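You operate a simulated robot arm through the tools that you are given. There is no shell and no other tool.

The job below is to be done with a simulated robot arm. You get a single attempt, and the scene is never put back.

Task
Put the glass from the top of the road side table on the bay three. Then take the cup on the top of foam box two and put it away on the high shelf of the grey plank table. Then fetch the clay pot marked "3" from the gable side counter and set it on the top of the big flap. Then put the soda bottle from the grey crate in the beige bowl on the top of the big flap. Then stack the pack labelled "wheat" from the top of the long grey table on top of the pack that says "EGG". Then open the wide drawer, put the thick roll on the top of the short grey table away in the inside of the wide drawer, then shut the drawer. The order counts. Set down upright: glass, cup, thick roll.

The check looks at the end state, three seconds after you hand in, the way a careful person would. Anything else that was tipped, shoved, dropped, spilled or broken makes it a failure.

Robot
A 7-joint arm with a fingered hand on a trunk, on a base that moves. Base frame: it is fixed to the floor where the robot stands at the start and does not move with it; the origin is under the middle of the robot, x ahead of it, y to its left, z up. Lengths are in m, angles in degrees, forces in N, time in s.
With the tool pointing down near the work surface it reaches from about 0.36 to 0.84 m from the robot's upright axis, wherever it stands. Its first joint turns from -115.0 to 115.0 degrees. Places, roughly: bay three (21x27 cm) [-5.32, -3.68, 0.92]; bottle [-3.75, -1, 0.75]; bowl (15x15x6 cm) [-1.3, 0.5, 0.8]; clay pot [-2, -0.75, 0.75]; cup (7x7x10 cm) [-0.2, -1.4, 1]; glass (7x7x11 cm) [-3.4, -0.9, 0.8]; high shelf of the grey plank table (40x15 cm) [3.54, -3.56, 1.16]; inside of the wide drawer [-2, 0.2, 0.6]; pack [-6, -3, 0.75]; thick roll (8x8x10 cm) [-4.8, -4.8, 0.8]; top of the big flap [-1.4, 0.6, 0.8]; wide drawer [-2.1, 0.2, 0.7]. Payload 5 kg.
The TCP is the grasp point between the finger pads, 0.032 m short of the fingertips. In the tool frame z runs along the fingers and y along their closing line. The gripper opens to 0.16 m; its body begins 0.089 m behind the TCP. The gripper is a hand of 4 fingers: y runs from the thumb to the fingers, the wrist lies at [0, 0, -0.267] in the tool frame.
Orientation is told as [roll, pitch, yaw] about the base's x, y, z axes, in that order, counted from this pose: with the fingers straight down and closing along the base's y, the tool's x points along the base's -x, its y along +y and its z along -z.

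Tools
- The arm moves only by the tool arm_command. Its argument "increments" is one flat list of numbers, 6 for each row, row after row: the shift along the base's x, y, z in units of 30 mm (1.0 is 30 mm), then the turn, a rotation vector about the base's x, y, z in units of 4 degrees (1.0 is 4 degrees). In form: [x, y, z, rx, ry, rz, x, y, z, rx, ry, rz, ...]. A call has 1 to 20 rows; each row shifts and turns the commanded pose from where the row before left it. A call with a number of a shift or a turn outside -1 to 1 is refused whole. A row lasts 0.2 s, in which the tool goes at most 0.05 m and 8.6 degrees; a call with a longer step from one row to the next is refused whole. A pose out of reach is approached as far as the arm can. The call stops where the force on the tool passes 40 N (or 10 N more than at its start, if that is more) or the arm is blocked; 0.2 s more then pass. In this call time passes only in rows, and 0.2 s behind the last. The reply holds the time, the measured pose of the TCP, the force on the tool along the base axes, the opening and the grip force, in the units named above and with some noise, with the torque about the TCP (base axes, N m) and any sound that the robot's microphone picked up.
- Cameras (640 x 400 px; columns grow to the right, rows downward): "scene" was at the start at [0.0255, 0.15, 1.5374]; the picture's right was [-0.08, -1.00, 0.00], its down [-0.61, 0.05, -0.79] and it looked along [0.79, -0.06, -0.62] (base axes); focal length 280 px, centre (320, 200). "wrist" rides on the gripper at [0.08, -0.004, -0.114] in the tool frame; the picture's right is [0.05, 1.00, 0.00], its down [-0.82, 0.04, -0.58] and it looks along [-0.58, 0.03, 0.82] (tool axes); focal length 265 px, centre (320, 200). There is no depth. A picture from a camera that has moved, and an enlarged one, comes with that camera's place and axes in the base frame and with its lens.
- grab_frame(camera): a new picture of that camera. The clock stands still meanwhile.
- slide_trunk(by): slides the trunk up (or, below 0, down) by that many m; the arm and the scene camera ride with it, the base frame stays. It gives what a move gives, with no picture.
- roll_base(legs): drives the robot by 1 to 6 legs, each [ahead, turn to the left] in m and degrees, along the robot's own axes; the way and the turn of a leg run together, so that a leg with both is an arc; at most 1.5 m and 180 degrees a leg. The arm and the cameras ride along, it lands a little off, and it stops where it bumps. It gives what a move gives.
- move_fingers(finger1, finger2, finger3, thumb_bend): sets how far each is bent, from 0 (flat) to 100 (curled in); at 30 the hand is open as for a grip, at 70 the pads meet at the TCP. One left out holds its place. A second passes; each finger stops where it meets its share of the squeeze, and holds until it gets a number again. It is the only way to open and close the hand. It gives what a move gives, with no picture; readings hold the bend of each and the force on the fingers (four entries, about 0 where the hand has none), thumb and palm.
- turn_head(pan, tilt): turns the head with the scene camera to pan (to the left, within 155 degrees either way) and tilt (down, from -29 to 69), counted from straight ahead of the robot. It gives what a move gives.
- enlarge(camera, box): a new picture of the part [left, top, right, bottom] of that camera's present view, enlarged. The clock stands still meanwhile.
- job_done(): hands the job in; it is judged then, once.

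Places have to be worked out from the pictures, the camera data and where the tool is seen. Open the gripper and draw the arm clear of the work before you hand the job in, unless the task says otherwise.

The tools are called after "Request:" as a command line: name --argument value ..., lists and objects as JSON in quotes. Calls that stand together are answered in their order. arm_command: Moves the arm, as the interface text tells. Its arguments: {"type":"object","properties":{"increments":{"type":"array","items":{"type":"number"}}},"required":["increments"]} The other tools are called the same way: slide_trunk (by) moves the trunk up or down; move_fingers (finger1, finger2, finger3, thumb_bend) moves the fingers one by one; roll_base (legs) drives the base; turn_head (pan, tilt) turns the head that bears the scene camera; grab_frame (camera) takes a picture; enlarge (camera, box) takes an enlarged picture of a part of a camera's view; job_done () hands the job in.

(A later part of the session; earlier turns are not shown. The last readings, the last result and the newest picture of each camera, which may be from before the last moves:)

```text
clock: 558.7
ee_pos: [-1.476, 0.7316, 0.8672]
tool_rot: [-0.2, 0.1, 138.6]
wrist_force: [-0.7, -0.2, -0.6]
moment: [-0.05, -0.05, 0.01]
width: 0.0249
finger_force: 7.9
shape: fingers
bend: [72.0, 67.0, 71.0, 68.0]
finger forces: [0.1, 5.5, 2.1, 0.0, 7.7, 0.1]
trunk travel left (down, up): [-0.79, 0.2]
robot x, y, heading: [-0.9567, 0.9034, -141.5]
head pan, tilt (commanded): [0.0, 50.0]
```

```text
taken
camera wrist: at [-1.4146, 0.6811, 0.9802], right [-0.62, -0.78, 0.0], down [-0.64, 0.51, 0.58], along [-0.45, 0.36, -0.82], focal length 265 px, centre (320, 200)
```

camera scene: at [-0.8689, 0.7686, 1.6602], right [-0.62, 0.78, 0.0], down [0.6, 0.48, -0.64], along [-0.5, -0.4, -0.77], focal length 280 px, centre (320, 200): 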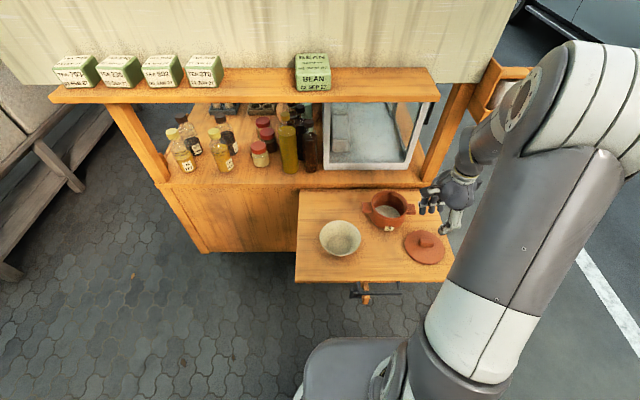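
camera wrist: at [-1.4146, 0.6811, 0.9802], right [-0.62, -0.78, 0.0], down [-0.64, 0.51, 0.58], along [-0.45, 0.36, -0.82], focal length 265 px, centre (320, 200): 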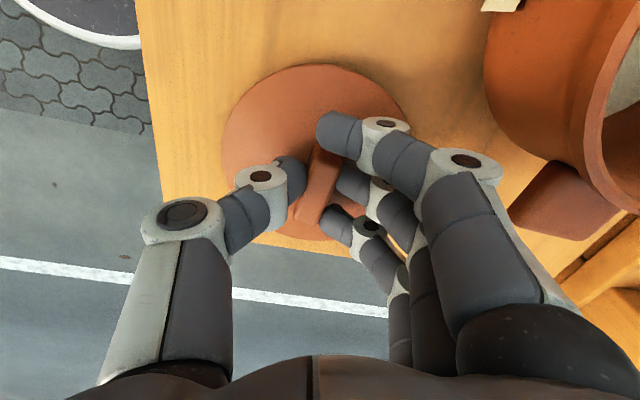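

Bar gripped. Tighten, lift to z≈0.968 (staying below the shelf), and carry the lid over the pot.

Request:
move_fingers --finger1 77 --finger2 75 --finger3 77 --thumb_bend 75

Request:
arm_command --increments '[0, 0, 0.4, 0, 0, 0, 0, 0, 1, 0, 0, 0, 0, 0, 1, 0, 0, 0, 0, 0, 0.97, 0, 0, 0]'

Request:
arm_command --increments '[-0.11, -0.909, 0, 0, 0, 0, -0.11, -0.909, 0, 0, 0, 0, -0.11, -0.909, 0, 0, 0, 0, -0.11, -0.909, 0, 0, 0, 0, -0.11, -0.909, 0, 0, 0, 0, -0.11, -0.909, 0, 0, 0, 0]'

Request:
grab_frame --camera "wrist"

Request:
enlarge --camera "scene" --box '[300, 140, 460, 280]'

```text
clock: 559.7
ee_pos: [-1.476, 0.7307, 0.8681]
tool_rot: [-0.1, 0.1, 138.6]
wrist_force: [0.6, -0.8, 0.5]
moment: [0.0, -0.02, -0.01]
width: 0.0202
finger_force: 16.4
shape: fingers
bend: [77.0, 67.0, 72.0, 69.0]
finger forces: [0.0, 9.6, 6.6, 0.1, 16.4, 0.0]
trunk travel left (down, up): [-0.79, 0.2]
robot x, y, heading: [-0.954, 0.9003, -141.4]
head pan, tilt (commanded): [0.0, 50.0]
```

```text
clock: 560.7
ee_pos: [-1.4763, 0.7327, 0.9682]
tool_rot: [-0.1, -0.1, 138.5]
wrist_force: [-1.2, 0.2, -1.5]
moment: [-0.03, 0.04, -0.02]
width: 0.0197
finger_force: 16.2
shape: fingers
bend: [77.0, 67.0, 72.0, 69.0]
finger forces: [0.0, 9.5, 6.8, 0.0, 16.4, 0.0]
trunk travel left (down, up): [-0.79, 0.2]
robot x, y, heading: [-0.9564, 0.8982, -141.4]
head pan, tilt (commanded): [0.0, 50.0]
```

```text
clock: 562.1
ee_pos: [-1.4968, 0.5714, 0.967]
tool_rot: [-0.3, 0.2, 138.4]
wrist_force: [-1.3, -0.1, -1.6]
moment: [-0.04, 0.0, 0.01]
width: 0.0197
finger_force: 16.3
shape: fingers
bend: [77.0, 67.0, 72.0, 69.0]
finger forces: [0.1, 9.4, 6.7, 0.1, 16.2, 0.0]
trunk travel left (down, up): [-0.79, 0.2]
robot x, y, heading: [-0.9531, 0.9042, -141.5]
head pan, tilt (commanded): [0.0, 50.0]
```

```text
taken
camera wrist: at [-1.4343, 0.5196, 1.0795], right [-0.62, -0.78, 0.0], down [-0.64, 0.51, 0.58], along [-0.45, 0.36, -0.82], focal length 265 px, centre (320, 200)
```

wrist: 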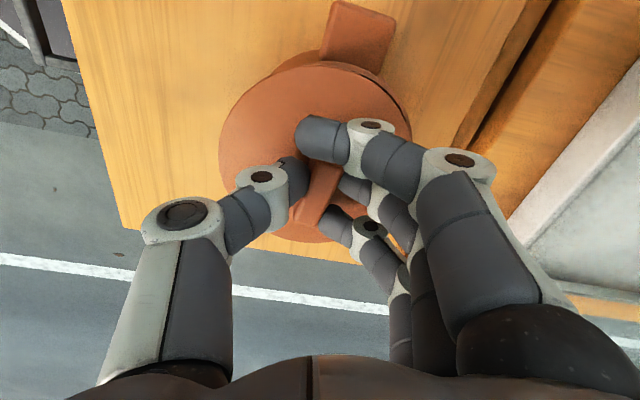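

```text
2.86 times, centred on (380, 210) of scene
camera zoom: at [-0.8681, 0.7705, 1.66], right [-0.62, 0.78, 0.0], down [0.6, 0.48, -0.64], along [-0.5, -0.4, -0.77], focal length 802 px, centre (149, 171)
```

zoom: 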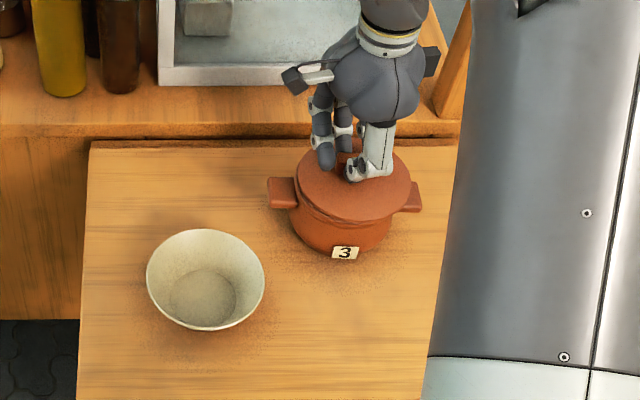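

The lid hangs aligned over the pot. Lower in 3 mm steps until it clicks.

Request:
arm_command --increments '[0, 0, -0.15, 0, 0, 0]'

Request:
arm_command --increments '[0, 0, -0.12, 0, 0, 0]'

Request:
arm_command --increments '[0, 0, -0.1, 0, 0, 0]'

Request:
arm_command --increments '[0, 0, -0.1, 0, 0, 0]'

```text
clock: 562.5
ee_pos: [-1.497, 0.5658, 0.9645]
tool_rot: [0.0, -0.1, 138.6]
wrist_force: [-0.6, -0.3, -1.6]
moment: [0.04, -0.05, -0.05]
width: 0.0198
finger_force: 16.2
shape: fingers
bend: [77.0, 67.0, 72.0, 69.0]
finger forces: [0.0, 9.3, 6.7, 0.1, 16.1, 0.1]
trunk travel left (down, up): [-0.79, 0.2]
robot x, y, heading: [-0.953, 0.9041, -141.4]
head pan, tilt (commanded): [0.0, 50.0]
```

```text
clock: 562.9
ee_pos: [-1.4976, 0.566, 0.9602]
tool_rot: [-0.1, 0.0, 138.6]
wrist_force: [0.3, -0.4, -1.3]
moment: [-0.02, -0.01, 0.02]
width: 0.0195
finger_force: 16.2
shape: fingers
bend: [77.0, 67.0, 72.0, 69.0]
finger forces: [0.0, 9.4, 6.8, 0.0, 16.1, 0.0]
trunk travel left (down, up): [-0.79, 0.2]
robot x, y, heading: [-0.9538, 0.9057, -141.3]
head pan, tilt (commanded): [0.0, 50.0]
```

```text
clock: 563.3
ee_pos: [-1.4972, 0.5689, 0.9568]
tool_rot: [0.0, -0.1, 138.5]
wrist_force: [0.0, 0.8, 0.1]
moment: [-0.06, 0.0, 0.02]
width: 0.02
finger_force: 16.4
shape: fingers
bend: [77.0, 67.0, 72.0, 69.0]
finger forces: [0.1, 9.9, 6.4, 0.0, 16.5, 0.0]
trunk travel left (down, up): [-0.79, 0.2]
robot x, y, heading: [-0.956, 0.9003, -141.2]
head pan, tilt (commanded): [0.0, 50.0]
```

```text
clock: 563.7
ee_pos: [-1.4957, 0.5691, 0.954]
tool_rot: [0.1, -0.1, 138.7]
wrist_force: [0.0, 1.2, 2.7]
moment: [-0.07, -0.04, 0.0]
width: 0.0197
finger_force: 17.2
shape: fingers
bend: [77.0, 68.0, 72.0, 69.0]
finger forces: [0.0, 10.7, 6.3, 0.0, 17.1, 0.0]
trunk travel left (down, up): [-0.79, 0.2]
robot x, y, heading: [-0.9491, 0.901, -141.5]
head pan, tilt (commanded): [0.0, 50.0]
```

Contact begins at z≈0.955 but no click yet. Check the alignment visually before pressing.

Request:
grab_frame --camera "wrist"

Request:
enlarge --camera "scene" --box '[340, 150, 440, 240]'

```text
taken
camera wrist: at [-1.4348, 0.5173, 1.0671], right [-0.62, -0.78, 0.0], down [-0.64, 0.51, 0.58], along [-0.45, 0.36, -0.82], focal length 265 px, centre (320, 200)
```

wrist: 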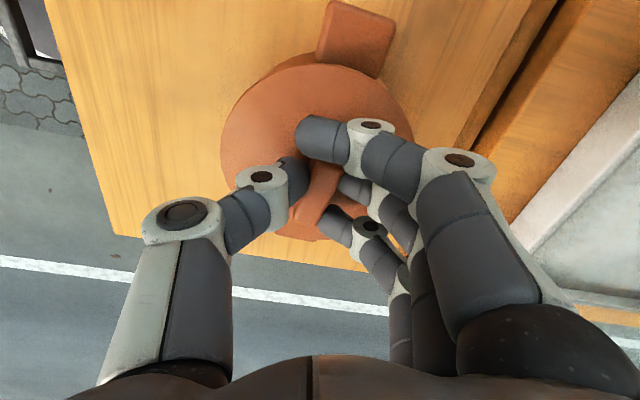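

```text
4.44 times, centred on (390, 195) of scene
camera zoom: at [-0.8687, 0.7689, 1.6603], right [-0.62, 0.78, 0.0], down [0.6, 0.48, -0.64], along [-0.5, -0.4, -0.77], focal length 1247 px, centre (9, 222)
```

zoom: 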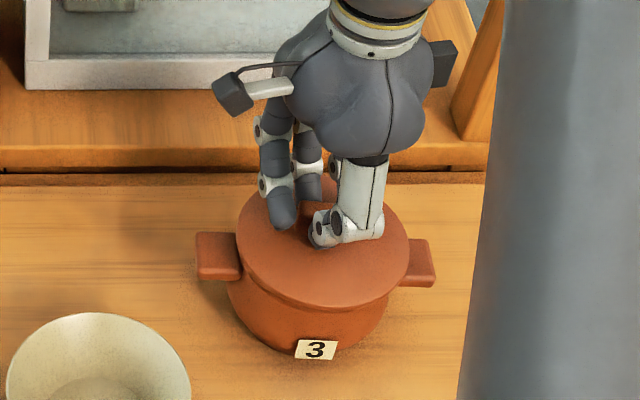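

Alignment is good. Press gently further until it clicks.

Request:
arm_command --increments '[0, 0, -0.1, 0, 0, 0]'

Request:
arm_command --increments '[0, 0, -0.1, 0, 0, 0]'

Request:
arm_command --increments '[0, 0, -0.1, 0, 0, 0]'

```text
clock: 564.1
ee_pos: [-1.4973, 0.5683, 0.9534]
tool_rot: [0.2, -0.1, 138.6]
wrist_force: [0.3, 1.3, 16.9]
moment: [0.0, 0.06, 0.02]
width: 0.0196
finger_force: 19.8
shape: fingers
bend: [77.0, 69.0, 72.0, 69.0]
finger forces: [0.1, 12.1, 7.7, 0.0, 20.5, 0.0]
trunk travel left (down, up): [-0.79, 0.2]
robot x, y, heading: [-0.9536, 0.9007, -141.6]
head pan, tilt (commanded): [0.0, 50.0]
```

```text
clock: 564.5
ee_pos: [-1.4965, 0.5677, 0.9514]
tool_rot: [0.3, -0.1, 138.6]
wrist_force: [-0.8, 1.5, 34.1]
moment: [0.07, 0.13, 0.01]
width: 0.0195
finger_force: 23.8
shape: fingers
bend: [77.0, 70.0, 73.0, 71.0]
finger forces: [0.0, 14.0, 9.7, 0.0, 24.2, 0.0]
trunk travel left (down, up): [-0.79, 0.2]
robot x, y, heading: [-0.9531, 0.9015, -141.2]
head pan, tilt (commanded): [0.0, 50.0]
```

```text
clock: 564.9
ee_pos: [-1.5001, 0.5679, 0.9505]
tool_rot: [0.6, -0.2, 138.6]
wrist_force: [5.7, 3.4, 24.8]
moment: [0.13, -0.04, 0.0]
width: 0.0197
finger_force: 21.3
shape: fingers
bend: [77.0, 70.0, 73.0, 71.0]
finger forces: [0.1, 10.9, 7.7, 0.0, 24.1, 0.0]
trunk travel left (down, up): [-0.79, 0.2]
robot x, y, heading: [-0.9511, 0.9042, -141.3]
head pan, tilt (commanded): [0.0, 50.0]
stopped in row 1: the force on the tool passed its limit at 46 N (the readings are from after the stop); the commanded pose is now the measured one
```

No click yet though the lid appears fully down. I relieve pressure and try small lateral nudges under light force.

Request:
arm_command --increments '[0, 0, 0.1, 0, 0, 0]'

Request:
arm_command --increments '[0.1, 0, 0, 0, 0, 0]'

Request:
arm_command --increments '[0, 0.1, 0, 0, 0, 0]'

```text
clock: 565.3
ee_pos: [-1.4986, 0.5665, 0.9521]
tool_rot: [0.4, -0.2, 138.6]
wrist_force: [1.4, 1.3, 17.7]
moment: [0.07, 0.01, 0.03]
width: 0.0198
finger_force: 19.7
shape: fingers
bend: [77.0, 70.0, 73.0, 71.0]
finger forces: [0.0, 10.9, 8.1, 0.0, 20.8, 0.1]
trunk travel left (down, up): [-0.79, 0.2]
robot x, y, heading: [-0.9537, 0.9024, -141.6]
head pan, tilt (commanded): [0.0, 50.0]
```

```text
clock: 565.7
ee_pos: [-1.4971, 0.5681, 0.9522]
tool_rot: [0.4, -0.2, 138.6]
wrist_force: [-5.1, 0.7, 15.8]
moment: [0.05, 0.24, 0.0]
width: 0.0198
finger_force: 20.0
shape: fingers
bend: [77.0, 69.0, 73.0, 71.0]
finger forces: [0.0, 13.0, 9.1, 0.0, 17.9, 0.0]
trunk travel left (down, up): [-0.79, 0.2]
robot x, y, heading: [-0.9536, 0.9019, -141.7]
head pan, tilt (commanded): [0.0, 50.0]
```

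```text
clock: 566.1
ee_pos: [-1.4953, 0.5696, 0.951]
tool_rot: [0.4, -0.1, 138.5]
wrist_force: [-5.2, -3.0, 17.7]
moment: [-0.12, 0.25, 0.03]
width: 0.0194
finger_force: 20.6
shape: fingers
bend: [77.0, 69.0, 73.0, 71.0]
finger forces: [0.0, 13.6, 9.8, 0.0, 17.6, 0.1]
trunk travel left (down, up): [-0.79, 0.2]
robot x, y, heading: [-0.9516, 0.9053, -141.4]
head pan, tilt (commanded): [0.0, 50.0]
```

Lateral forces react like the lid's plug is already inside the rim. Look closely for any gap.

Request:
enlarge --camera "scene" --box '[350, 165, 430, 225]'

Request:
enlarge --camera "wrist" --box '[200, 20, 440, 260]'

```text
6.67 times, centred on (390, 195) of scene
camera zoom: at [-0.8681, 0.7689, 1.6603], right [-0.62, 0.78, 0.0], down [0.6, 0.48, -0.64], along [-0.5, -0.4, -0.77], focal length 1870 px, centre (-147, 233)
```

zoom: 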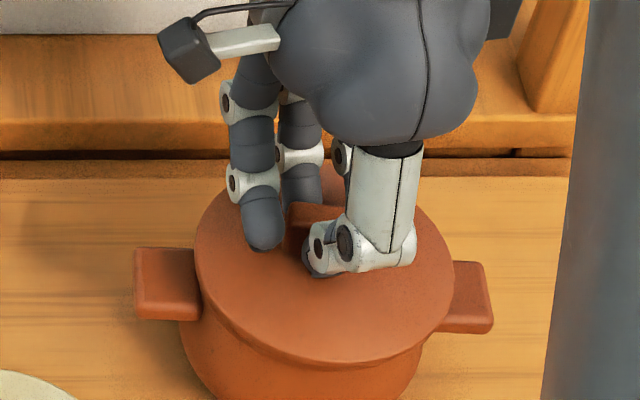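

```text
1.67 times, centred on (320, 140) of wrist
camera zoom: at [-1.4323, 0.5186, 1.0644], right [-0.62, -0.78, 0.01], down [-0.64, 0.51, 0.58], along [-0.46, 0.36, -0.81], focal length 442 px, centre (320, 300)
```

zoom: 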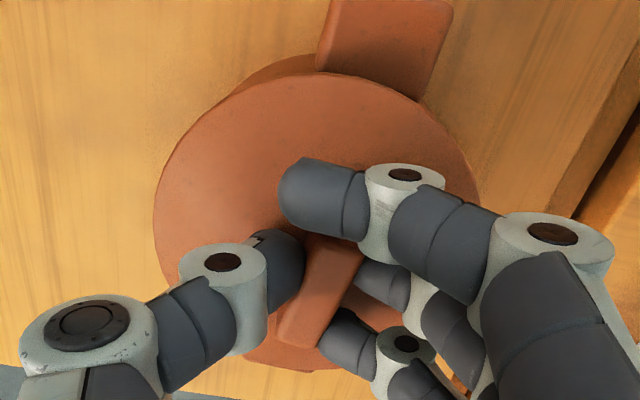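

I lift 1 cm, correct the tilt, re-center to my computed ideal (-1.4955, 0.566), and press again.

Request:
arm_command --increments '[0, 0, 0.5, 0.058, -0.085, 0]'

Request:
arm_command --increments '[0, 0, 0.05, 0, 0, 0]'

```text
clock: 566.5
ee_pos: [-1.4953, 0.5709, 0.9645]
tool_rot: [-0.2, -0.1, 138.4]
wrist_force: [0.5, 1.3, -2.7]
moment: [-0.01, 0.0, -0.04]
width: 0.0196
finger_force: 16.0
shape: fingers
bend: [77.0, 68.0, 72.0, 69.0]
finger forces: [0.1, 8.9, 6.7, 0.0, 15.6, 0.1]
trunk travel left (down, up): [-0.79, 0.2]
robot x, y, heading: [-0.9558, 0.905, -141.6]
head pan, tilt (commanded): [0.0, 50.0]
```

```text
clock: 566.9
ee_pos: [-1.4956, 0.5709, 0.9665]
tool_rot: [-0.2, 0.0, 138.5]
wrist_force: [0.2, 0.0, -1.6]
moment: [0.01, -0.01, 0.0]
width: 0.0193
finger_force: 15.6
shape: fingers
bend: [77.0, 68.0, 72.0, 69.0]
finger forces: [0.1, 8.9, 6.8, 0.0, 15.6, 0.0]
trunk travel left (down, up): [-0.79, 0.2]
robot x, y, heading: [-0.9535, 0.9011, -141.7]
head pan, tilt (commanded): [0.0, 50.0]
```

Shift 4.7 mm in −y, then lower again step by step.

Request:
arm_command --increments '[0, -0.157, 0, 0, 0, 0]'

Request:
arm_command --increments '[0, 0, -0.2, 0, 0, 0, 0, 0, -0.1, 0, 0, 0]'

Request:
arm_command --increments '[0, 0, -0.1, 0, 0, 0]'

Request:
arm_command --increments '[0, 0, -0.1, 0, 0, 0]'

Request:
arm_command --increments '[0, 0, -0.1, 0, 0, 0]'

```text
clock: 567.3
ee_pos: [-1.496, 0.5695, 0.9655]
tool_rot: [-0.2, 0.1, 138.4]
wrist_force: [-0.4, -0.3, -1.0]
moment: [-0.06, -0.04, -0.03]
width: 0.0196
finger_force: 15.3
shape: fingers
bend: [77.0, 68.0, 72.0, 69.0]
finger forces: [0.0, 9.0, 6.8, 0.1, 15.6, 0.0]
trunk travel left (down, up): [-0.79, 0.2]
robot x, y, heading: [-0.9503, 0.9005, -141.4]
head pan, tilt (commanded): [0.0, 50.0]
```

```text
clock: 567.9
ee_pos: [-1.4974, 0.5648, 0.9591]
tool_rot: [0.1, 0.0, 138.6]
wrist_force: [0.3, 0.7, -0.3]
moment: [-0.03, 0.02, -0.01]
width: 0.0197
finger_force: 15.4
shape: fingers
bend: [77.0, 68.0, 72.0, 69.0]
finger forces: [0.0, 8.9, 6.7, 0.0, 15.6, 0.0]
trunk travel left (down, up): [-0.79, 0.2]
robot x, y, heading: [-0.9527, 0.904, -141.3]
head pan, tilt (commanded): [0.0, 50.0]
```

```text
clock: 568.3
ee_pos: [-1.4968, 0.5647, 0.9543]
tool_rot: [-0.1, 0.1, 138.6]
wrist_force: [-0.1, 0.3, -1.6]
moment: [0.0, -0.03, 0.0]
width: 0.0195
finger_force: 15.7
shape: fingers
bend: [77.0, 68.0, 72.0, 69.0]
finger forces: [0.0, 8.9, 6.8, 0.0, 15.5, 0.1]
trunk travel left (down, up): [-0.79, 0.2]
robot x, y, heading: [-0.9553, 0.8997, -141.2]
head pan, tilt (commanded): [0.0, 50.0]
```

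```text
clock: 568.7
ee_pos: [-1.4969, 0.5663, 0.9544]
tool_rot: [0.0, -0.1, 138.6]
wrist_force: [1.1, 3.4, 7.1]
moment: [0.03, 0.05, 0.0]
width: 0.0198
finger_force: 17.4
shape: fingers
bend: [77.0, 68.0, 72.0, 69.0]
finger forces: [0.0, 9.9, 6.8, 0.0, 18.7, 0.0]
trunk travel left (down, up): [-0.79, 0.2]
robot x, y, heading: [-0.9535, 0.8992, -141.5]
head pan, tilt (commanded): [0.0, 50.0]
heard: snap
```

```text
clock: 569.1
ee_pos: [-1.4962, 0.5659, 0.953]
tool_rot: [0.1, -0.2, 138.4]
wrist_force: [0.6, 6.0, 22.7]
moment: [0.18, 0.03, 0.03]
width: 0.0195
finger_force: 20.9
shape: fingers
bend: [77.0, 69.0, 73.0, 70.0]
finger forces: [0.1, 11.2, 8.1, 0.1, 22.4, 0.0]
trunk travel left (down, up): [-0.79, 0.2]
robot x, y, heading: [-0.9499, 0.9034, -141.3]
head pan, tilt (commanded): [0.0, 50.0]
```

Clicked. I relieve the load and open the fingers gently from the bar.

Request:
arm_command --increments '[0, 0.05, 0.13, 0, 0, 0]'

Request:
move_fingers --finger1 62 --finger2 62 --finger3 62 --thumb_bend 63

Request:
move_fingers --finger1 52 --finger2 52 --finger3 52 --thumb_bend 54

Request:
grab_frame --camera "wrist"

```text
clock: 569.5
ee_pos: [-1.4942, 0.5654, 0.9537]
tool_rot: [-0.1, 0.0, 138.7]
wrist_force: [-5.8, -0.5, 8.7]
moment: [-0.08, 0.16, 0.07]
width: 0.0195
finger_force: 18.3
shape: fingers
bend: [77.0, 68.0, 73.0, 70.0]
finger forces: [0.0, 11.9, 8.8, 0.0, 16.3, 0.0]
trunk travel left (down, up): [-0.79, 0.2]
robot x, y, heading: [-0.9505, 0.9031, -141.5]
head pan, tilt (commanded): [0.0, 50.0]
```

```text
clock: 570.5
ee_pos: [-1.4966, 0.5669, 0.9532]
tool_rot: [-0.1, 0.0, 138.5]
wrist_force: [-0.7, -0.4, 0.2]
moment: [0.04, -0.04, -0.01]
width: 0.0439
finger_force: 0.0
shape: fingers
bend: [62.0, 62.0, 62.0, 63.0]
finger forces: [0.0, 0.0, 0.0, 0.1, 0.0, 0.0]
trunk travel left (down, up): [-0.79, 0.2]
robot x, y, heading: [-0.9535, 0.9038, -141.4]
head pan, tilt (commanded): [0.0, 50.0]
```

```text
clock: 571.5
ee_pos: [-1.4958, 0.5667, 0.9531]
tool_rot: [-0.1, 0.0, 138.7]
wrist_force: [-0.2, -0.2, -0.4]
moment: [0.0, 0.0, -0.02]
width: 0.0787
finger_force: 0.1
shape: fingers
bend: [52.0, 52.0, 52.0, 54.0]
finger forces: [0.0, 0.1, 0.0, 0.0, 0.1, 0.0]
trunk travel left (down, up): [-0.79, 0.2]
robot x, y, heading: [-0.9507, 0.9044, -141.2]
head pan, tilt (commanded): [0.0, 50.0]
```

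```text
taken
camera wrist: at [-1.4338, 0.5152, 1.0661], right [-0.62, -0.78, 0.0], down [-0.64, 0.51, 0.58], along [-0.45, 0.36, -0.82], focal length 265 px, centre (320, 200)
```

wrist: 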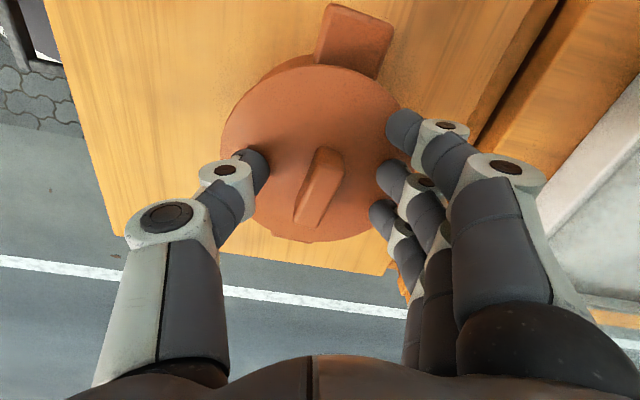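

Lid stays on. I ease up and outward from below the shelf, then retract.

Request:
arm_command --increments '[0.2, 0.17, 0.65, 0, 0, 0, 0.25, 0.2, 0.5, 0, 0, 0, 0.5, 0.42, 0.3, 0, 0, 0, 0.7, 0.55, 0.3, 0, 0, 0, 0.75, 0.6, 0.5, 0, 0, 0, 0.75, 0.6, 0.5, 0, 0, 0, 0.75, 0.6, 0.5, 0, 0, 0, 0.75, 0.6, 0.8, 0, 0, 0, 0.75, 0.6, 0.8, 0, 0, 0, 0.5, 0.4, 0.8, 0, 0, 0]'

Request:
grab_frame --camera "scene"

Request:
enlarge --camera "scene" --box '[280, 150, 460, 290]'

```text
clock: 573.7
ee_pos: [-1.3187, 0.7096, 1.1226]
tool_rot: [-0.1, 0.0, 138.7]
wrist_force: [-0.2, -0.1, 0.8]
moment: [0.01, 0.0, 0.02]
width: 0.0789
finger_force: 0.1
shape: fingers
bend: [52.0, 52.0, 52.0, 54.0]
finger forces: [0.0, 0.1, 0.0, 0.1, 0.0, 0.1]
trunk travel left (down, up): [-0.79, 0.2]
robot x, y, heading: [-0.9538, 0.9001, -141.6]
head pan, tilt (commanded): [0.0, 50.0]
```

```text
taken
camera scene: at [-0.868, 0.7692, 1.6602], right [-0.62, 0.78, 0.0], down [0.6, 0.48, -0.64], along [-0.5, -0.4, -0.77], focal length 280 px, centre (320, 200)
```

scene: 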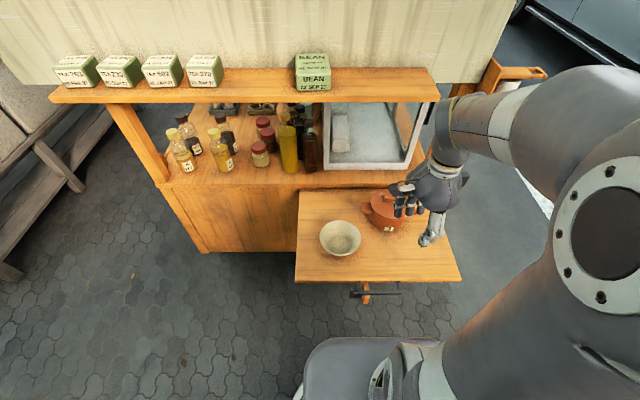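

```text
2.86 times, centred on (370, 220) of scene
camera zoom: at [-0.868, 0.7692, 1.6602], right [-0.62, 0.78, 0.0], down [0.6, 0.48, -0.64], along [-0.5, -0.4, -0.77], focal length 802 px, centre (177, 143)
```

zoom: 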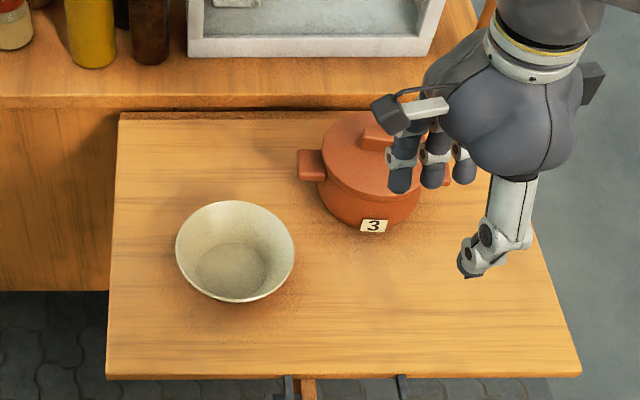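

Task 3 is complete: pot 3 with its lid stands on the flap. Now for the soda bottle: I drive back around the cart to the road-side lane.

Request:
roll_base --legs '[[0, -98.5], [0.87, 0], [0, 98.8], [1.5, 0]]'

Request:
turn_head --pan 10 --tilt 35

Request:
grab_frame --camera "scene"

```text
clock: 593.6
ee_pos: [-2.9382, 0.5679, 1.1225]
tool_rot: [-0.1, 0.1, 137.3]
wrist_force: [0.2, 0.1, 0.8]
moment: [0.01, 0.0, 0.01]
width: 0.0791
finger_force: 0.1
shape: fingers
bend: [52.0, 52.0, 52.0, 54.0]
finger forces: [0.0, 0.0, 0.0, 0.1, 0.1, 0.0]
trunk travel left (down, up): [-0.79, 0.2]
robot x, y, heading: [-2.5663, 0.7528, -142.7]
head pan, tilt (commanded): [0.0, 50.0]
```

```text
clock: 594.4
ee_pos: [-2.9368, 0.5686, 1.1215]
tool_rot: [-0.1, 0.0, 137.4]
wrist_force: [0.3, -1.2, 0.5]
moment: [0.01, 0.01, 0.01]
width: 0.0788
finger_force: 0.0
shape: fingers
bend: [52.0, 52.0, 52.0, 54.0]
finger forces: [0.0, 0.0, 0.1, 0.0, 0.1, 0.1]
trunk travel left (down, up): [-0.79, 0.2]
robot x, y, heading: [-2.5663, 0.7526, -142.8]
head pan, tilt (commanded): [10.0, 35.0]
```

```text
taken
camera scene: at [-2.4838, 0.6002, 1.6819], right [-0.74, 0.68, 0.0], down [0.39, 0.42, -0.82], along [-0.56, -0.6, -0.57], focal length 280 px, centre (320, 200)
```

scene: 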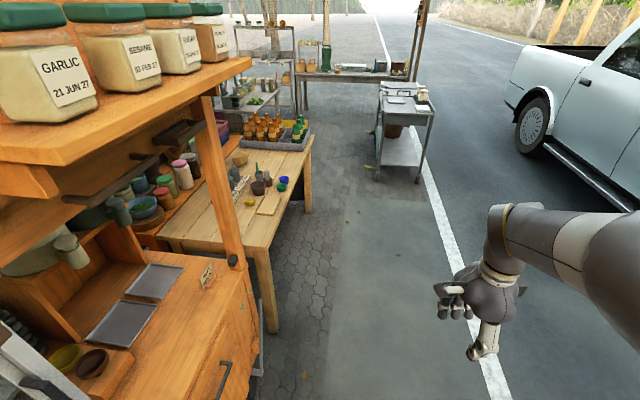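

I continue to the stand in front of the bottle crate and face it.

Request:
roll_base --legs '[[0, 2.9], [1.5, 0], [0.41, 0], [0, 89]]'

Request:
turn_head --pan 0 --tilt 50

Request:
grab_frame --camera "scene"

Request:
grab_frame --camera "wrist"

```text
clock: 608.2
ee_pos: [-3.8231, -0.8473, 1.1211]
tool_rot: [0.0, 0.0, -130.6]
wrist_force: [-0.1, 0.4, -0.8]
moment: [-0.02, -0.02, 0.0]
width: 0.079
finger_force: 0.1
shape: fingers
bend: [52.0, 52.0, 52.0, 54.0]
finger forces: [0.0, 0.0, 0.0, 0.0, 0.0, 0.1]
trunk travel left (down, up): [-0.79, 0.2]
robot x, y, heading: [-4.0178, -0.4798, -50.9]
head pan, tilt (commanded): [10.0, 35.0]
```

```text
clock: 608.9
ee_pos: [-3.823, -0.8479, 1.123]
tool_rot: [-0.1, 0.0, -130.7]
wrist_force: [0.0, -0.4, -0.8]
moment: [0.01, 0.0, 0.01]
width: 0.079
finger_force: 0.0
shape: fingers
bend: [52.0, 52.0, 52.0, 54.0]
finger forces: [0.0, 0.0, 0.1, 0.0, 0.1, 0.0]
trunk travel left (down, up): [-0.79, 0.2]
robot x, y, heading: [-4.0228, -0.483, -50.7]
head pan, tilt (commanded): [0.0, 50.0]
```

```text
taken
camera scene: at [-3.8892, -0.3967, 1.6603], right [-0.77, -0.63, 0.0], down [-0.49, 0.59, -0.64], along [0.41, -0.5, -0.77], focal length 280 px, centre (320, 200)
```

scene: 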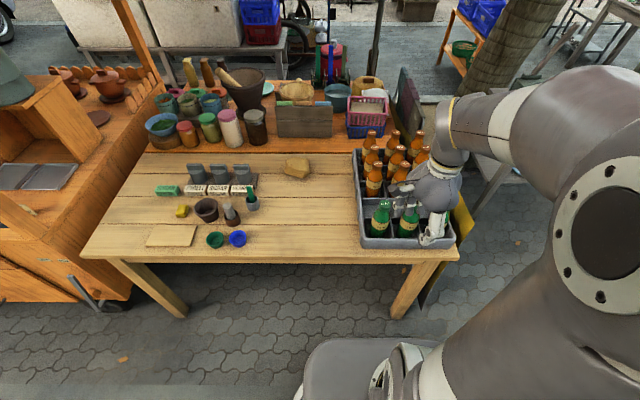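

```text
taken
camera wrist: at [-3.7735, -0.7851, 1.2347], right [0.79, -0.61, 0.0], down [-0.5, -0.65, 0.58], along [-0.35, -0.46, -0.82], focal length 265 px, centre (320, 200)
```

wrist: 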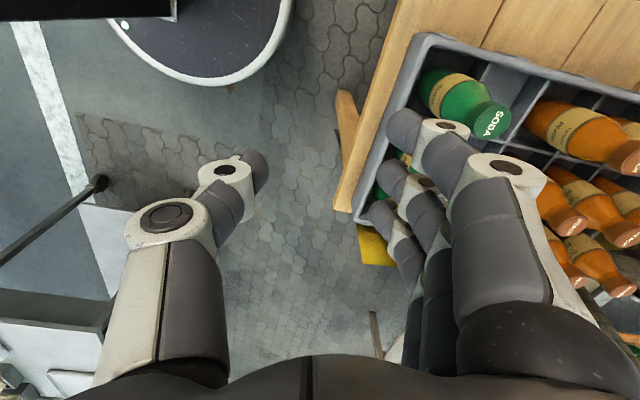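

SODA is the green bottle at the crate's corner (left, nearest). Zoom both views for its position.

Request:
enlarge --camera "scene" --box '[340, 130, 460, 250]'

Request:
enlarge --camera "wrist" --box '[380, 20, 620, 200]'

```text
3.33 times, centred on (400, 190) of scene
camera zoom: at [-3.8892, -0.3967, 1.6603], right [-0.77, -0.63, 0.0], down [-0.49, 0.59, -0.64], along [0.41, -0.5, -0.77], focal length 935 px, centre (53, 233)
```

zoom: 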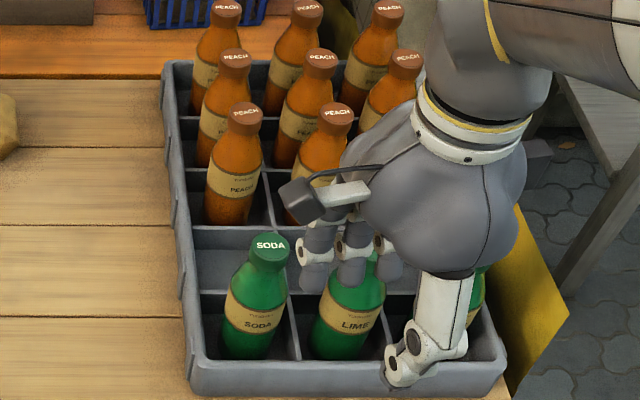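

```text
2.22 times, centred on (500, 110) of wrist
camera zoom: at [-3.7735, -0.7851, 1.2347], right [0.79, -0.61, 0.0], down [-0.5, -0.65, 0.58], along [-0.35, -0.46, -0.82], focal length 590 px, centre (-80, 400)
```

zoom: 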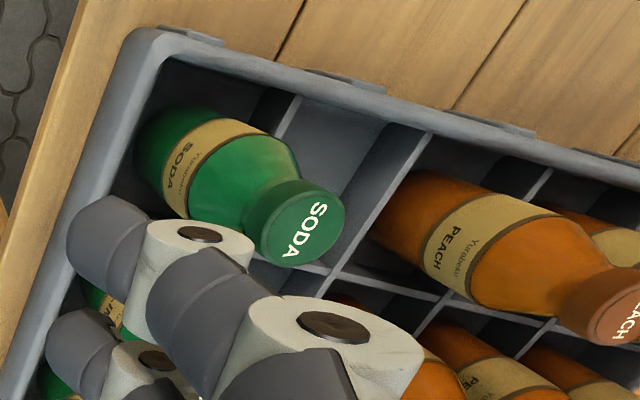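

Stereo gives the SODA cap top at (-3.692, -0.958, 0.973). I open to ~13 cm, move above it, and descend part-way for a check.

Request:
move_fingers --finger1 40 --finger2 40 --finger3 40 --thumb_bend 40

Request:
arm_command --increments '[0.728, -0.611, 0, 0, 0, 0, 0.728, -0.611, 0, 0, 0, 0, 0.728, -0.611, 0, 0, 0, 0, 0.728, -0.611, 0, 0, 0, 0, 0.728, -0.611, 0, 0, 0, 0, 0.728, -0.611, 0, 0, 0, 0, 0, 0, -0.8, 0, 0, 0, 0, 0, -0.8, 0, 0, 0]'

Request:
grab_frame --camera "wrist"

Request:
enlarge --camera "scene" --box '[320, 110, 480, 260]'

```text
clock: 609.9
ee_pos: [-3.8227, -0.8481, 1.1217]
tool_rot: [-0.1, 0.0, -130.6]
wrist_force: [-0.4, -0.2, -0.7]
moment: [0.02, 0.03, -0.01]
width: 0.1304
finger_force: 0.2
shape: fingers
bend: [40.0, 40.0, 40.0, 40.0]
finger forces: [0.1, 0.1, 0.0, 0.0, 0.0, 0.0]
trunk travel left (down, up): [-0.79, 0.2]
robot x, y, heading: [-4.022, -0.479, -50.7]
head pan, tilt (commanded): [0.0, 50.0]
```

```text
clock: 611.7
ee_pos: [-3.6909, -0.9566, 1.0732]
tool_rot: [-0.1, 0.0, -130.8]
wrist_force: [0.6, 0.2, -0.2]
moment: [0.02, 0.03, -0.01]
width: 0.1307
finger_force: 0.2
shape: fingers
bend: [40.0, 40.0, 40.0, 40.0]
finger forces: [0.1, 0.0, 0.1, 0.0, 0.1, 0.0]
trunk travel left (down, up): [-0.79, 0.2]
robot x, y, heading: [-4.0216, -0.4821, -50.6]
head pan, tilt (commanded): [0.0, 50.0]
```

```text
taken
camera wrist: at [-3.6424, -0.895, 1.1859], right [0.79, -0.61, 0.0], down [-0.5, -0.65, 0.58], along [-0.35, -0.46, -0.82], focal length 265 px, centre (320, 200)
```

wrist: 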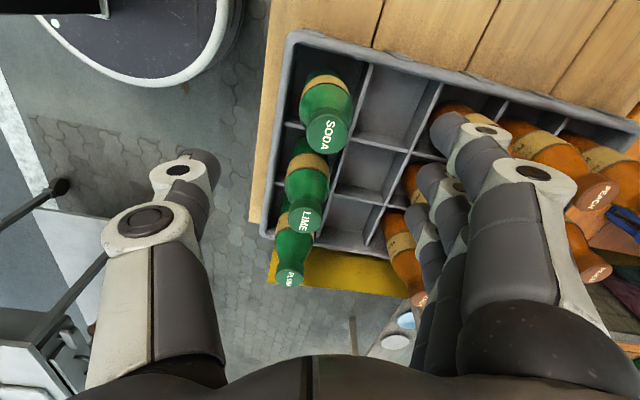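

```text
2.67 times, centred on (400, 185) of scene
camera zoom: at [-3.8889, -0.3972, 1.6603], right [-0.77, -0.63, 0.0], down [-0.49, 0.59, -0.64], along [0.41, -0.5, -0.77], focal length 748 px, centre (107, 240)
```

zoom: 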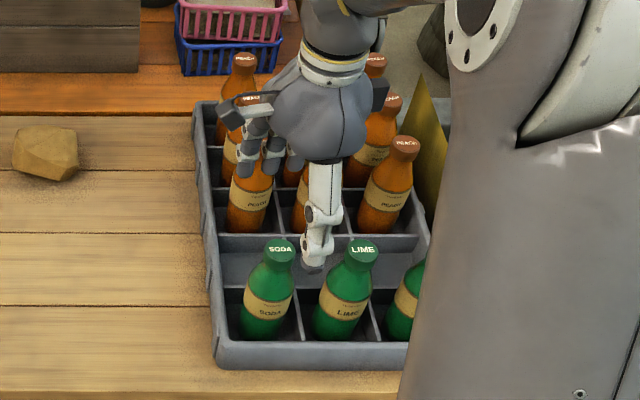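

The cap sits ~7 mm off; I correct and descend to z≈0.915, with fingers over the empty cell and the thumb in front.

Request:
arm_command --increments '[0.1, -0.21, -0.6, 0, 0, 0, 0, 0, -0.9, 0, 0, 0, 0, 0, -0.9, 0, 0, 0, 0, 0, -0.9, 0, 0, 0]'

Request:
grab_frame --camera "wrist"

Request:
enlarge --camera "scene" --box '[320, 130, 480, 260]'

```text
clock: 612.7
ee_pos: [-3.6891, -0.9642, 0.9744]
tool_rot: [-0.1, -0.1, -130.8]
wrist_force: [0.2, 0.2, -0.3]
moment: [0.03, 0.03, -0.01]
width: 0.1305
finger_force: 0.0
shape: fingers
bend: [40.0, 40.0, 40.0, 40.0]
finger forces: [0.1, 0.0, 0.0, 0.0, 0.1, 0.1]
trunk travel left (down, up): [-0.79, 0.2]
robot x, y, heading: [-4.0178, -0.4816, -50.8]
head pan, tilt (commanded): [0.0, 50.0]
```

```text
taken
camera wrist: at [-3.6397, -0.9022, 1.0869], right [0.79, -0.61, 0.0], down [-0.5, -0.65, 0.58], along [-0.35, -0.46, -0.82], focal length 265 px, centre (320, 200)
```

wrist: 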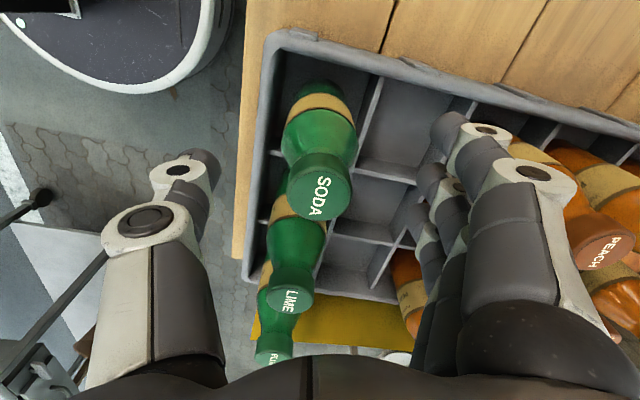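

```text
3.08 times, centred on (400, 195) of scene
camera zoom: at [-3.8889, -0.3972, 1.6603], right [-0.77, -0.63, 0.0], down [-0.49, 0.59, -0.64], along [0.41, -0.5, -0.77], focal length 863 px, centre (74, 215)
```

zoom: 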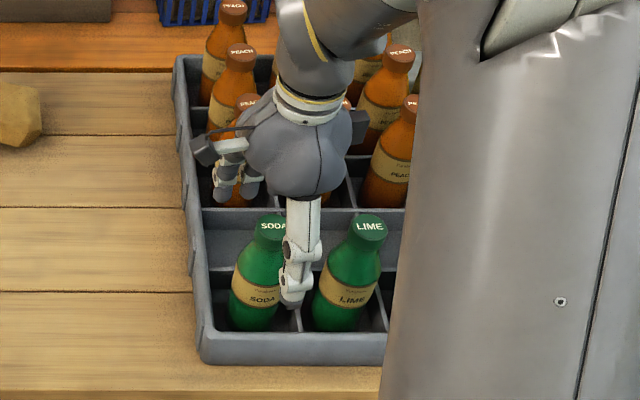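

Aligned well. Small shift of 5 mm, then down to z≈0.915 and close on the bottle.

Request:
arm_command --increments '[0.12, 0.13, -0.8, 0, 0, 0, 0, 0, -1, 0, 0, 0]'

Request:
move_fingers --finger1 58 --finger2 57 --finger3 58 --thumb_bend 57

Request:
grab_frame --camera "wrist"

```text
clock: 613.3
ee_pos: [-3.6849, -0.9612, 0.9203]
tool_rot: [-0.1, 0.0, -130.8]
wrist_force: [0.1, -0.4, 0.1]
moment: [-0.04, 0.01, 0.02]
width: 0.1307
finger_force: 0.1
shape: fingers
bend: [40.0, 40.0, 40.0, 40.0]
finger forces: [0.1, 0.0, 0.0, 0.1, 0.1, 0.0]
trunk travel left (down, up): [-0.79, 0.2]
robot x, y, heading: [-4.0161, -0.4815, -51.0]
head pan, tilt (commanded): [0.0, 50.0]
```

```text
clock: 614.3
ee_pos: [-3.686, -0.9598, 0.9215]
tool_rot: [-0.1, 0.0, -130.7]
wrist_force: [0.4, 0.8, -1.0]
moment: [-0.03, -0.02, -0.01]
width: 0.067
finger_force: 0.1
shape: fingers
bend: [57.0, 56.0, 57.0, 56.0]
finger forces: [0.0, 0.1, 0.1, 0.1, 0.1, 0.0]
trunk travel left (down, up): [-0.79, 0.2]
robot x, y, heading: [-4.0224, -0.4841, -50.4]
head pan, tilt (commanded): [0.0, 50.0]
```

```text
taken
camera wrist: at [-3.6364, -0.8975, 1.0332], right [0.79, -0.61, 0.0], down [-0.5, -0.65, 0.58], along [-0.35, -0.46, -0.82], focal length 265 px, centre (320, 200)
```

wrist: 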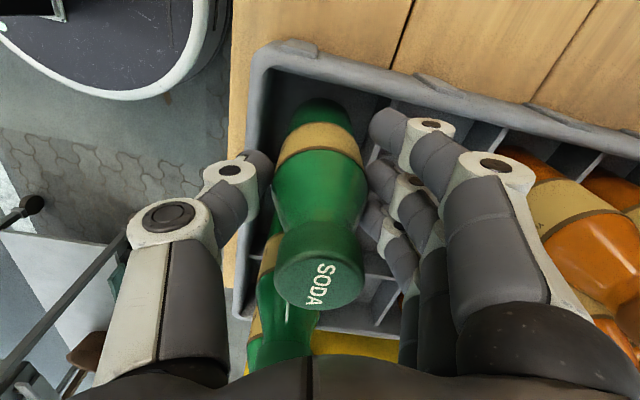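

The bottle is between thumb and fingers. Close further until firm contact.

Request:
move_fingers --finger1 66 --finger2 65 --finger3 66 --thumb_bend 64

Request:
move_fingers --finger1 74 --finger2 72 --finger3 74 --thumb_bend 70

Request:
grab_frame --camera "wrist"

```text
clock: 615.3
ee_pos: [-3.6849, -0.9589, 0.9197]
tool_rot: [-0.1, 0.0, -130.7]
wrist_force: [-0.3, -0.1, 0.1]
moment: [0.03, 0.01, -0.03]
width: 0.0484
finger_force: 11.2
shape: fingers
bend: [66.0, 57.0, 61.0, 60.0]
finger forces: [0.0, 6.2, 5.2, 0.1, 11.9, 0.0]
trunk travel left (down, up): [-0.79, 0.2]
robot x, y, heading: [-4.0241, -0.4837, -50.7]
head pan, tilt (commanded): [0.0, 50.0]
```

```text
clock: 616.3
ee_pos: [-3.6846, -0.9605, 0.9195]
tool_rot: [-0.1, 0.0, -130.8]
wrist_force: [-1.7, -0.4, 0.3]
moment: [-0.12, -0.03, 0.0]
width: 0.0324
finger_force: 18.9
shape: fingers
bend: [74.0, 56.0, 59.0, 64.0]
finger forces: [0.1, 8.1, 10.4, 0.0, 18.3, 0.1]
trunk travel left (down, up): [-0.79, 0.2]
robot x, y, heading: [-4.0185, -0.4837, -50.9]
head pan, tilt (commanded): [0.0, 50.0]
```

```text
taken
camera wrist: at [-3.6364, -0.8976, 1.0332], right [0.79, -0.61, 0.0], down [-0.5, -0.65, 0.58], along [-0.35, -0.46, -0.82], focal length 265 px, centre (320, 200)
```

wrist: 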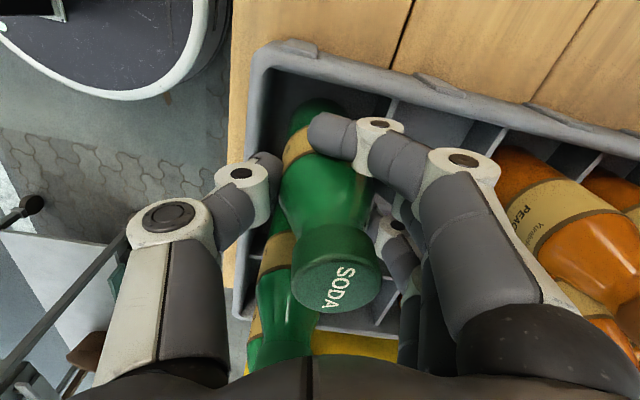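

Grip 18 N. Lift slowly and check.

Request:
arm_command --increments '[0, 0, 0.4, 0, 0, 0, 0, 0, 0.6, 0, 0, 0, 0, 0, 0.8, 0, 0, 0, 0, 0, 1, 0, 0, 0, 0, 0, 1, 0, 0, 0]'

Request:
grab_frame --camera "wrist"

Request:
enlarge --camera "scene" --box '[320, 110, 480, 260]'

```text
clock: 617.5
ee_pos: [-3.685, -0.9593, 1.0356]
tool_rot: [-0.1, 0.1, -130.8]
wrist_force: [-0.1, 0.1, -3.3]
moment: [0.04, -0.04, 0.0]
width: 0.032
finger_force: 18.3
shape: fingers
bend: [74.0, 56.0, 59.0, 64.0]
finger forces: [0.0, 8.2, 10.3, 0.1, 18.1, 0.0]
trunk travel left (down, up): [-0.79, 0.2]
robot x, y, heading: [-4.0171, -0.4806, -50.6]
head pan, tilt (commanded): [0.0, 50.0]
```

```text
taken
camera wrist: at [-3.6362, -0.8973, 1.1482], right [0.79, -0.61, 0.0], down [-0.5, -0.65, 0.58], along [-0.35, -0.46, -0.82], focal length 265 px, centre (320, 200)
```

wrist: 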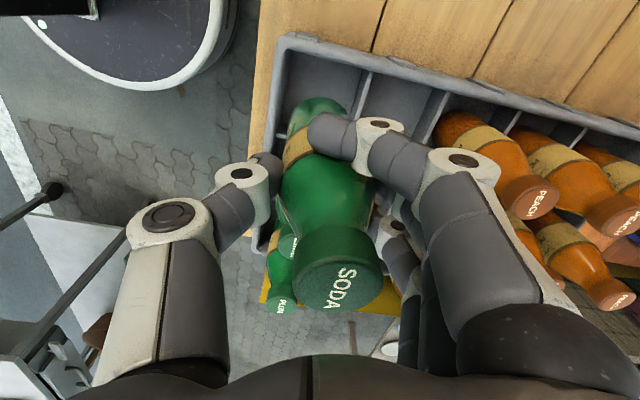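

```text
2.67 times, centred on (400, 185) of scene
camera zoom: at [-3.8895, -0.3964, 1.6602], right [-0.77, -0.63, 0.0], down [-0.49, 0.59, -0.64], along [0.41, -0.5, -0.77], focal length 748 px, centre (107, 240)
```

zoom: 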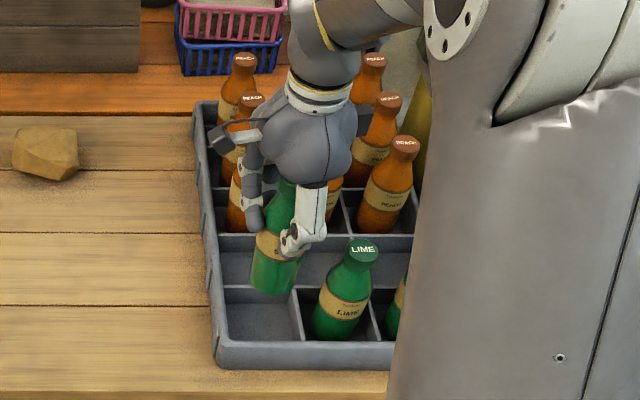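

SODA bottle is out of the crate. I raise it above the other bottles, retract, and start driving back via the lane.

Request:
arm_command --increments '[0, 0, 1, 0, 0, 0, 0, 0, 1, 0, 0, 0, 0, 0, 1, 0, 0, 0, 0, 0, 1, 0, 0, 0, 0, 0, 1, 0, 0, 0, -0.5, 0.5, 0.3, 0, 0, 0, -0.6, 0.72, 0, 0, 0, 0, -0.6, 0.72, 0, 0, 0, 0, -0.6, 0.72, 0, 0, 0, 0, -0.6, 0.72, 0, 0, 0, 0, -0.6, 0.72, 0, 0, 0, 0]'

Request:
roll_base --legs '[[0, 142.5], [0.47, 0], [0, -51.5], [1.5, 0], [1.5, 0], [0.1, 0]]'

Request:
roll_base --legs '[[0, -98], [1.3, 0], [0, -83]]'

Request:
turn_head --pan 5 --tilt 50

Request:
grab_frame --camera "scene"

Request:
grab_frame --camera "wrist"

```text
clock: 619.9
ee_pos: [-3.7922, -0.8349, 1.1936]
tool_rot: [-0.1, 0.0, -130.6]
wrist_force: [-0.5, 0.5, -3.4]
moment: [0.01, -0.03, 0.04]
width: 0.0317
finger_force: 18.5
shape: fingers
bend: [74.0, 56.0, 59.0, 64.0]
finger forces: [0.0, 8.4, 10.6, 0.0, 18.1, 0.0]
trunk travel left (down, up): [-0.79, 0.2]
robot x, y, heading: [-4.0188, -0.4848, -50.8]
head pan, tilt (commanded): [0.0, 50.0]
```

```text
clock: 645.7
ee_pos: [-1.3106, 2.2151, 1.1933]
tool_rot: [-0.3, 0.0, -39.9]
wrist_force: [1.0, 0.4, -3.5]
moment: [-0.01, 0.1, 0.02]
width: 0.0314
finger_force: 17.2
shape: fingers
bend: [74.0, 56.0, 59.0, 65.0]
finger forces: [0.0, 7.9, 9.9, 0.1, 16.5, 0.0]
trunk travel left (down, up): [-0.79, 0.2]
robot x, y, heading: [-1.662, 1.9804, 40.1]
head pan, tilt (commanded): [0.0, 50.0]
```

```text
clock: 660.0
ee_pos: [-1.3274, 0.6487, 1.1944]
tool_rot: [-0.1, 0.1, 138.7]
wrist_force: [0.8, -0.5, -3.1]
moment: [0.0, -0.03, 0.01]
width: 0.0311
finger_force: 16.9
shape: fingers
bend: [74.0, 56.0, 59.0, 65.0]
finger forces: [0.1, 7.7, 9.6, 0.0, 15.8, 0.0]
trunk travel left (down, up): [-0.79, 0.2]
robot x, y, heading: [-0.9694, 0.8744, -141.3]
head pan, tilt (commanded): [0.0, 50.0]
```

```text
clock: 660.6
ee_pos: [-1.326, 0.6483, 1.193]
tool_rot: [-0.3, 0.0, 138.8]
wrist_force: [0.0, -0.8, -2.5]
moment: [-0.02, 0.0, 0.01]
width: 0.0309
finger_force: 16.6
shape: fingers
bend: [74.0, 56.0, 59.0, 65.0]
finger forces: [0.0, 7.9, 9.4, 0.0, 15.8, 0.0]
trunk travel left (down, up): [-0.79, 0.2]
robot x, y, heading: [-0.97, 0.8759, -141.3]
head pan, tilt (commanded): [5.0, 50.0]
```

```text
taken
camera scene: at [-0.8811, 0.7371, 1.6602], right [-0.69, 0.72, 0.0], down [0.55, 0.53, -0.64], along [-0.47, -0.44, -0.77], focal length 280 px, centre (320, 200)
```

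scene: 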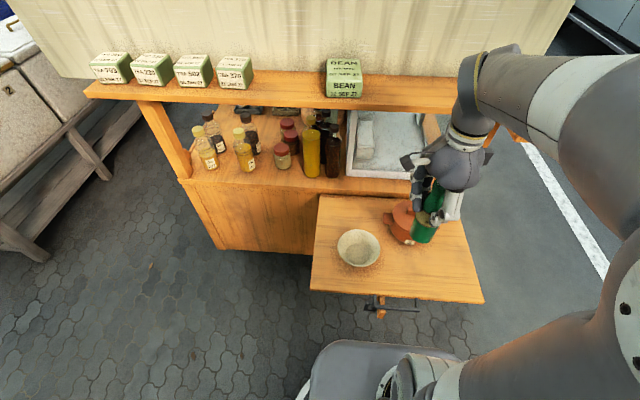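

```text
taken
camera wrist: at [-1.2635, 0.5978, 1.3061], right [-0.62, -0.78, 0.0], down [-0.64, 0.51, 0.58], along [-0.45, 0.36, -0.82], focal length 265 px, centre (320, 200)
```

wrist: 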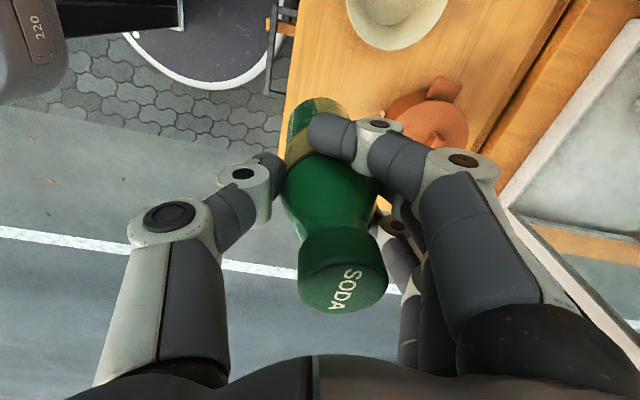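

I'm at the flap with the bottle. Zoom to judge how the bottle hangs and where the bowl is.

Request:
enlarge --camera "scene" --box '[320, 140, 500, 300]'

Request:
enlarge --camera "wrist" --box '[240, 60, 440, 330]'

```text
2.50 times, centred on (410, 220) of scene
camera zoom: at [-0.8811, 0.7371, 1.6602], right [-0.69, 0.72, 0.0], down [0.55, 0.53, -0.64], along [-0.47, -0.44, -0.77], focal length 701 px, centre (95, 150)
```

zoom: 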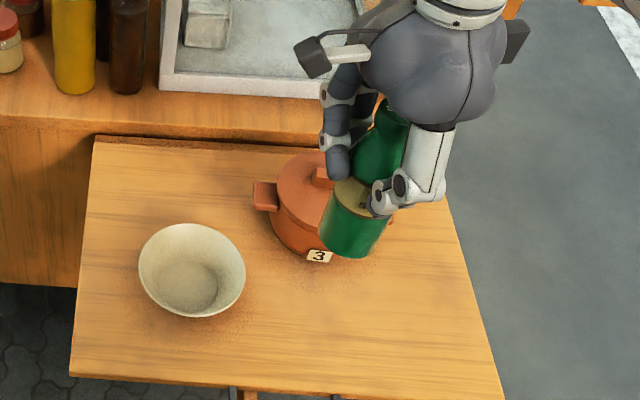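

```text
1.48 times, centred on (340, 195) of wrist
camera zoom: at [-1.2635, 0.5978, 1.3061], right [-0.62, -0.78, 0.0], down [-0.64, 0.51, 0.58], along [-0.45, 0.36, -0.82], focal length 393 px, centre (290, 207)
```

zoom: 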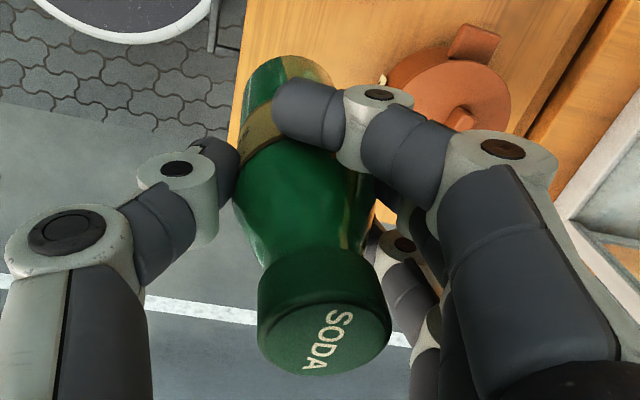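

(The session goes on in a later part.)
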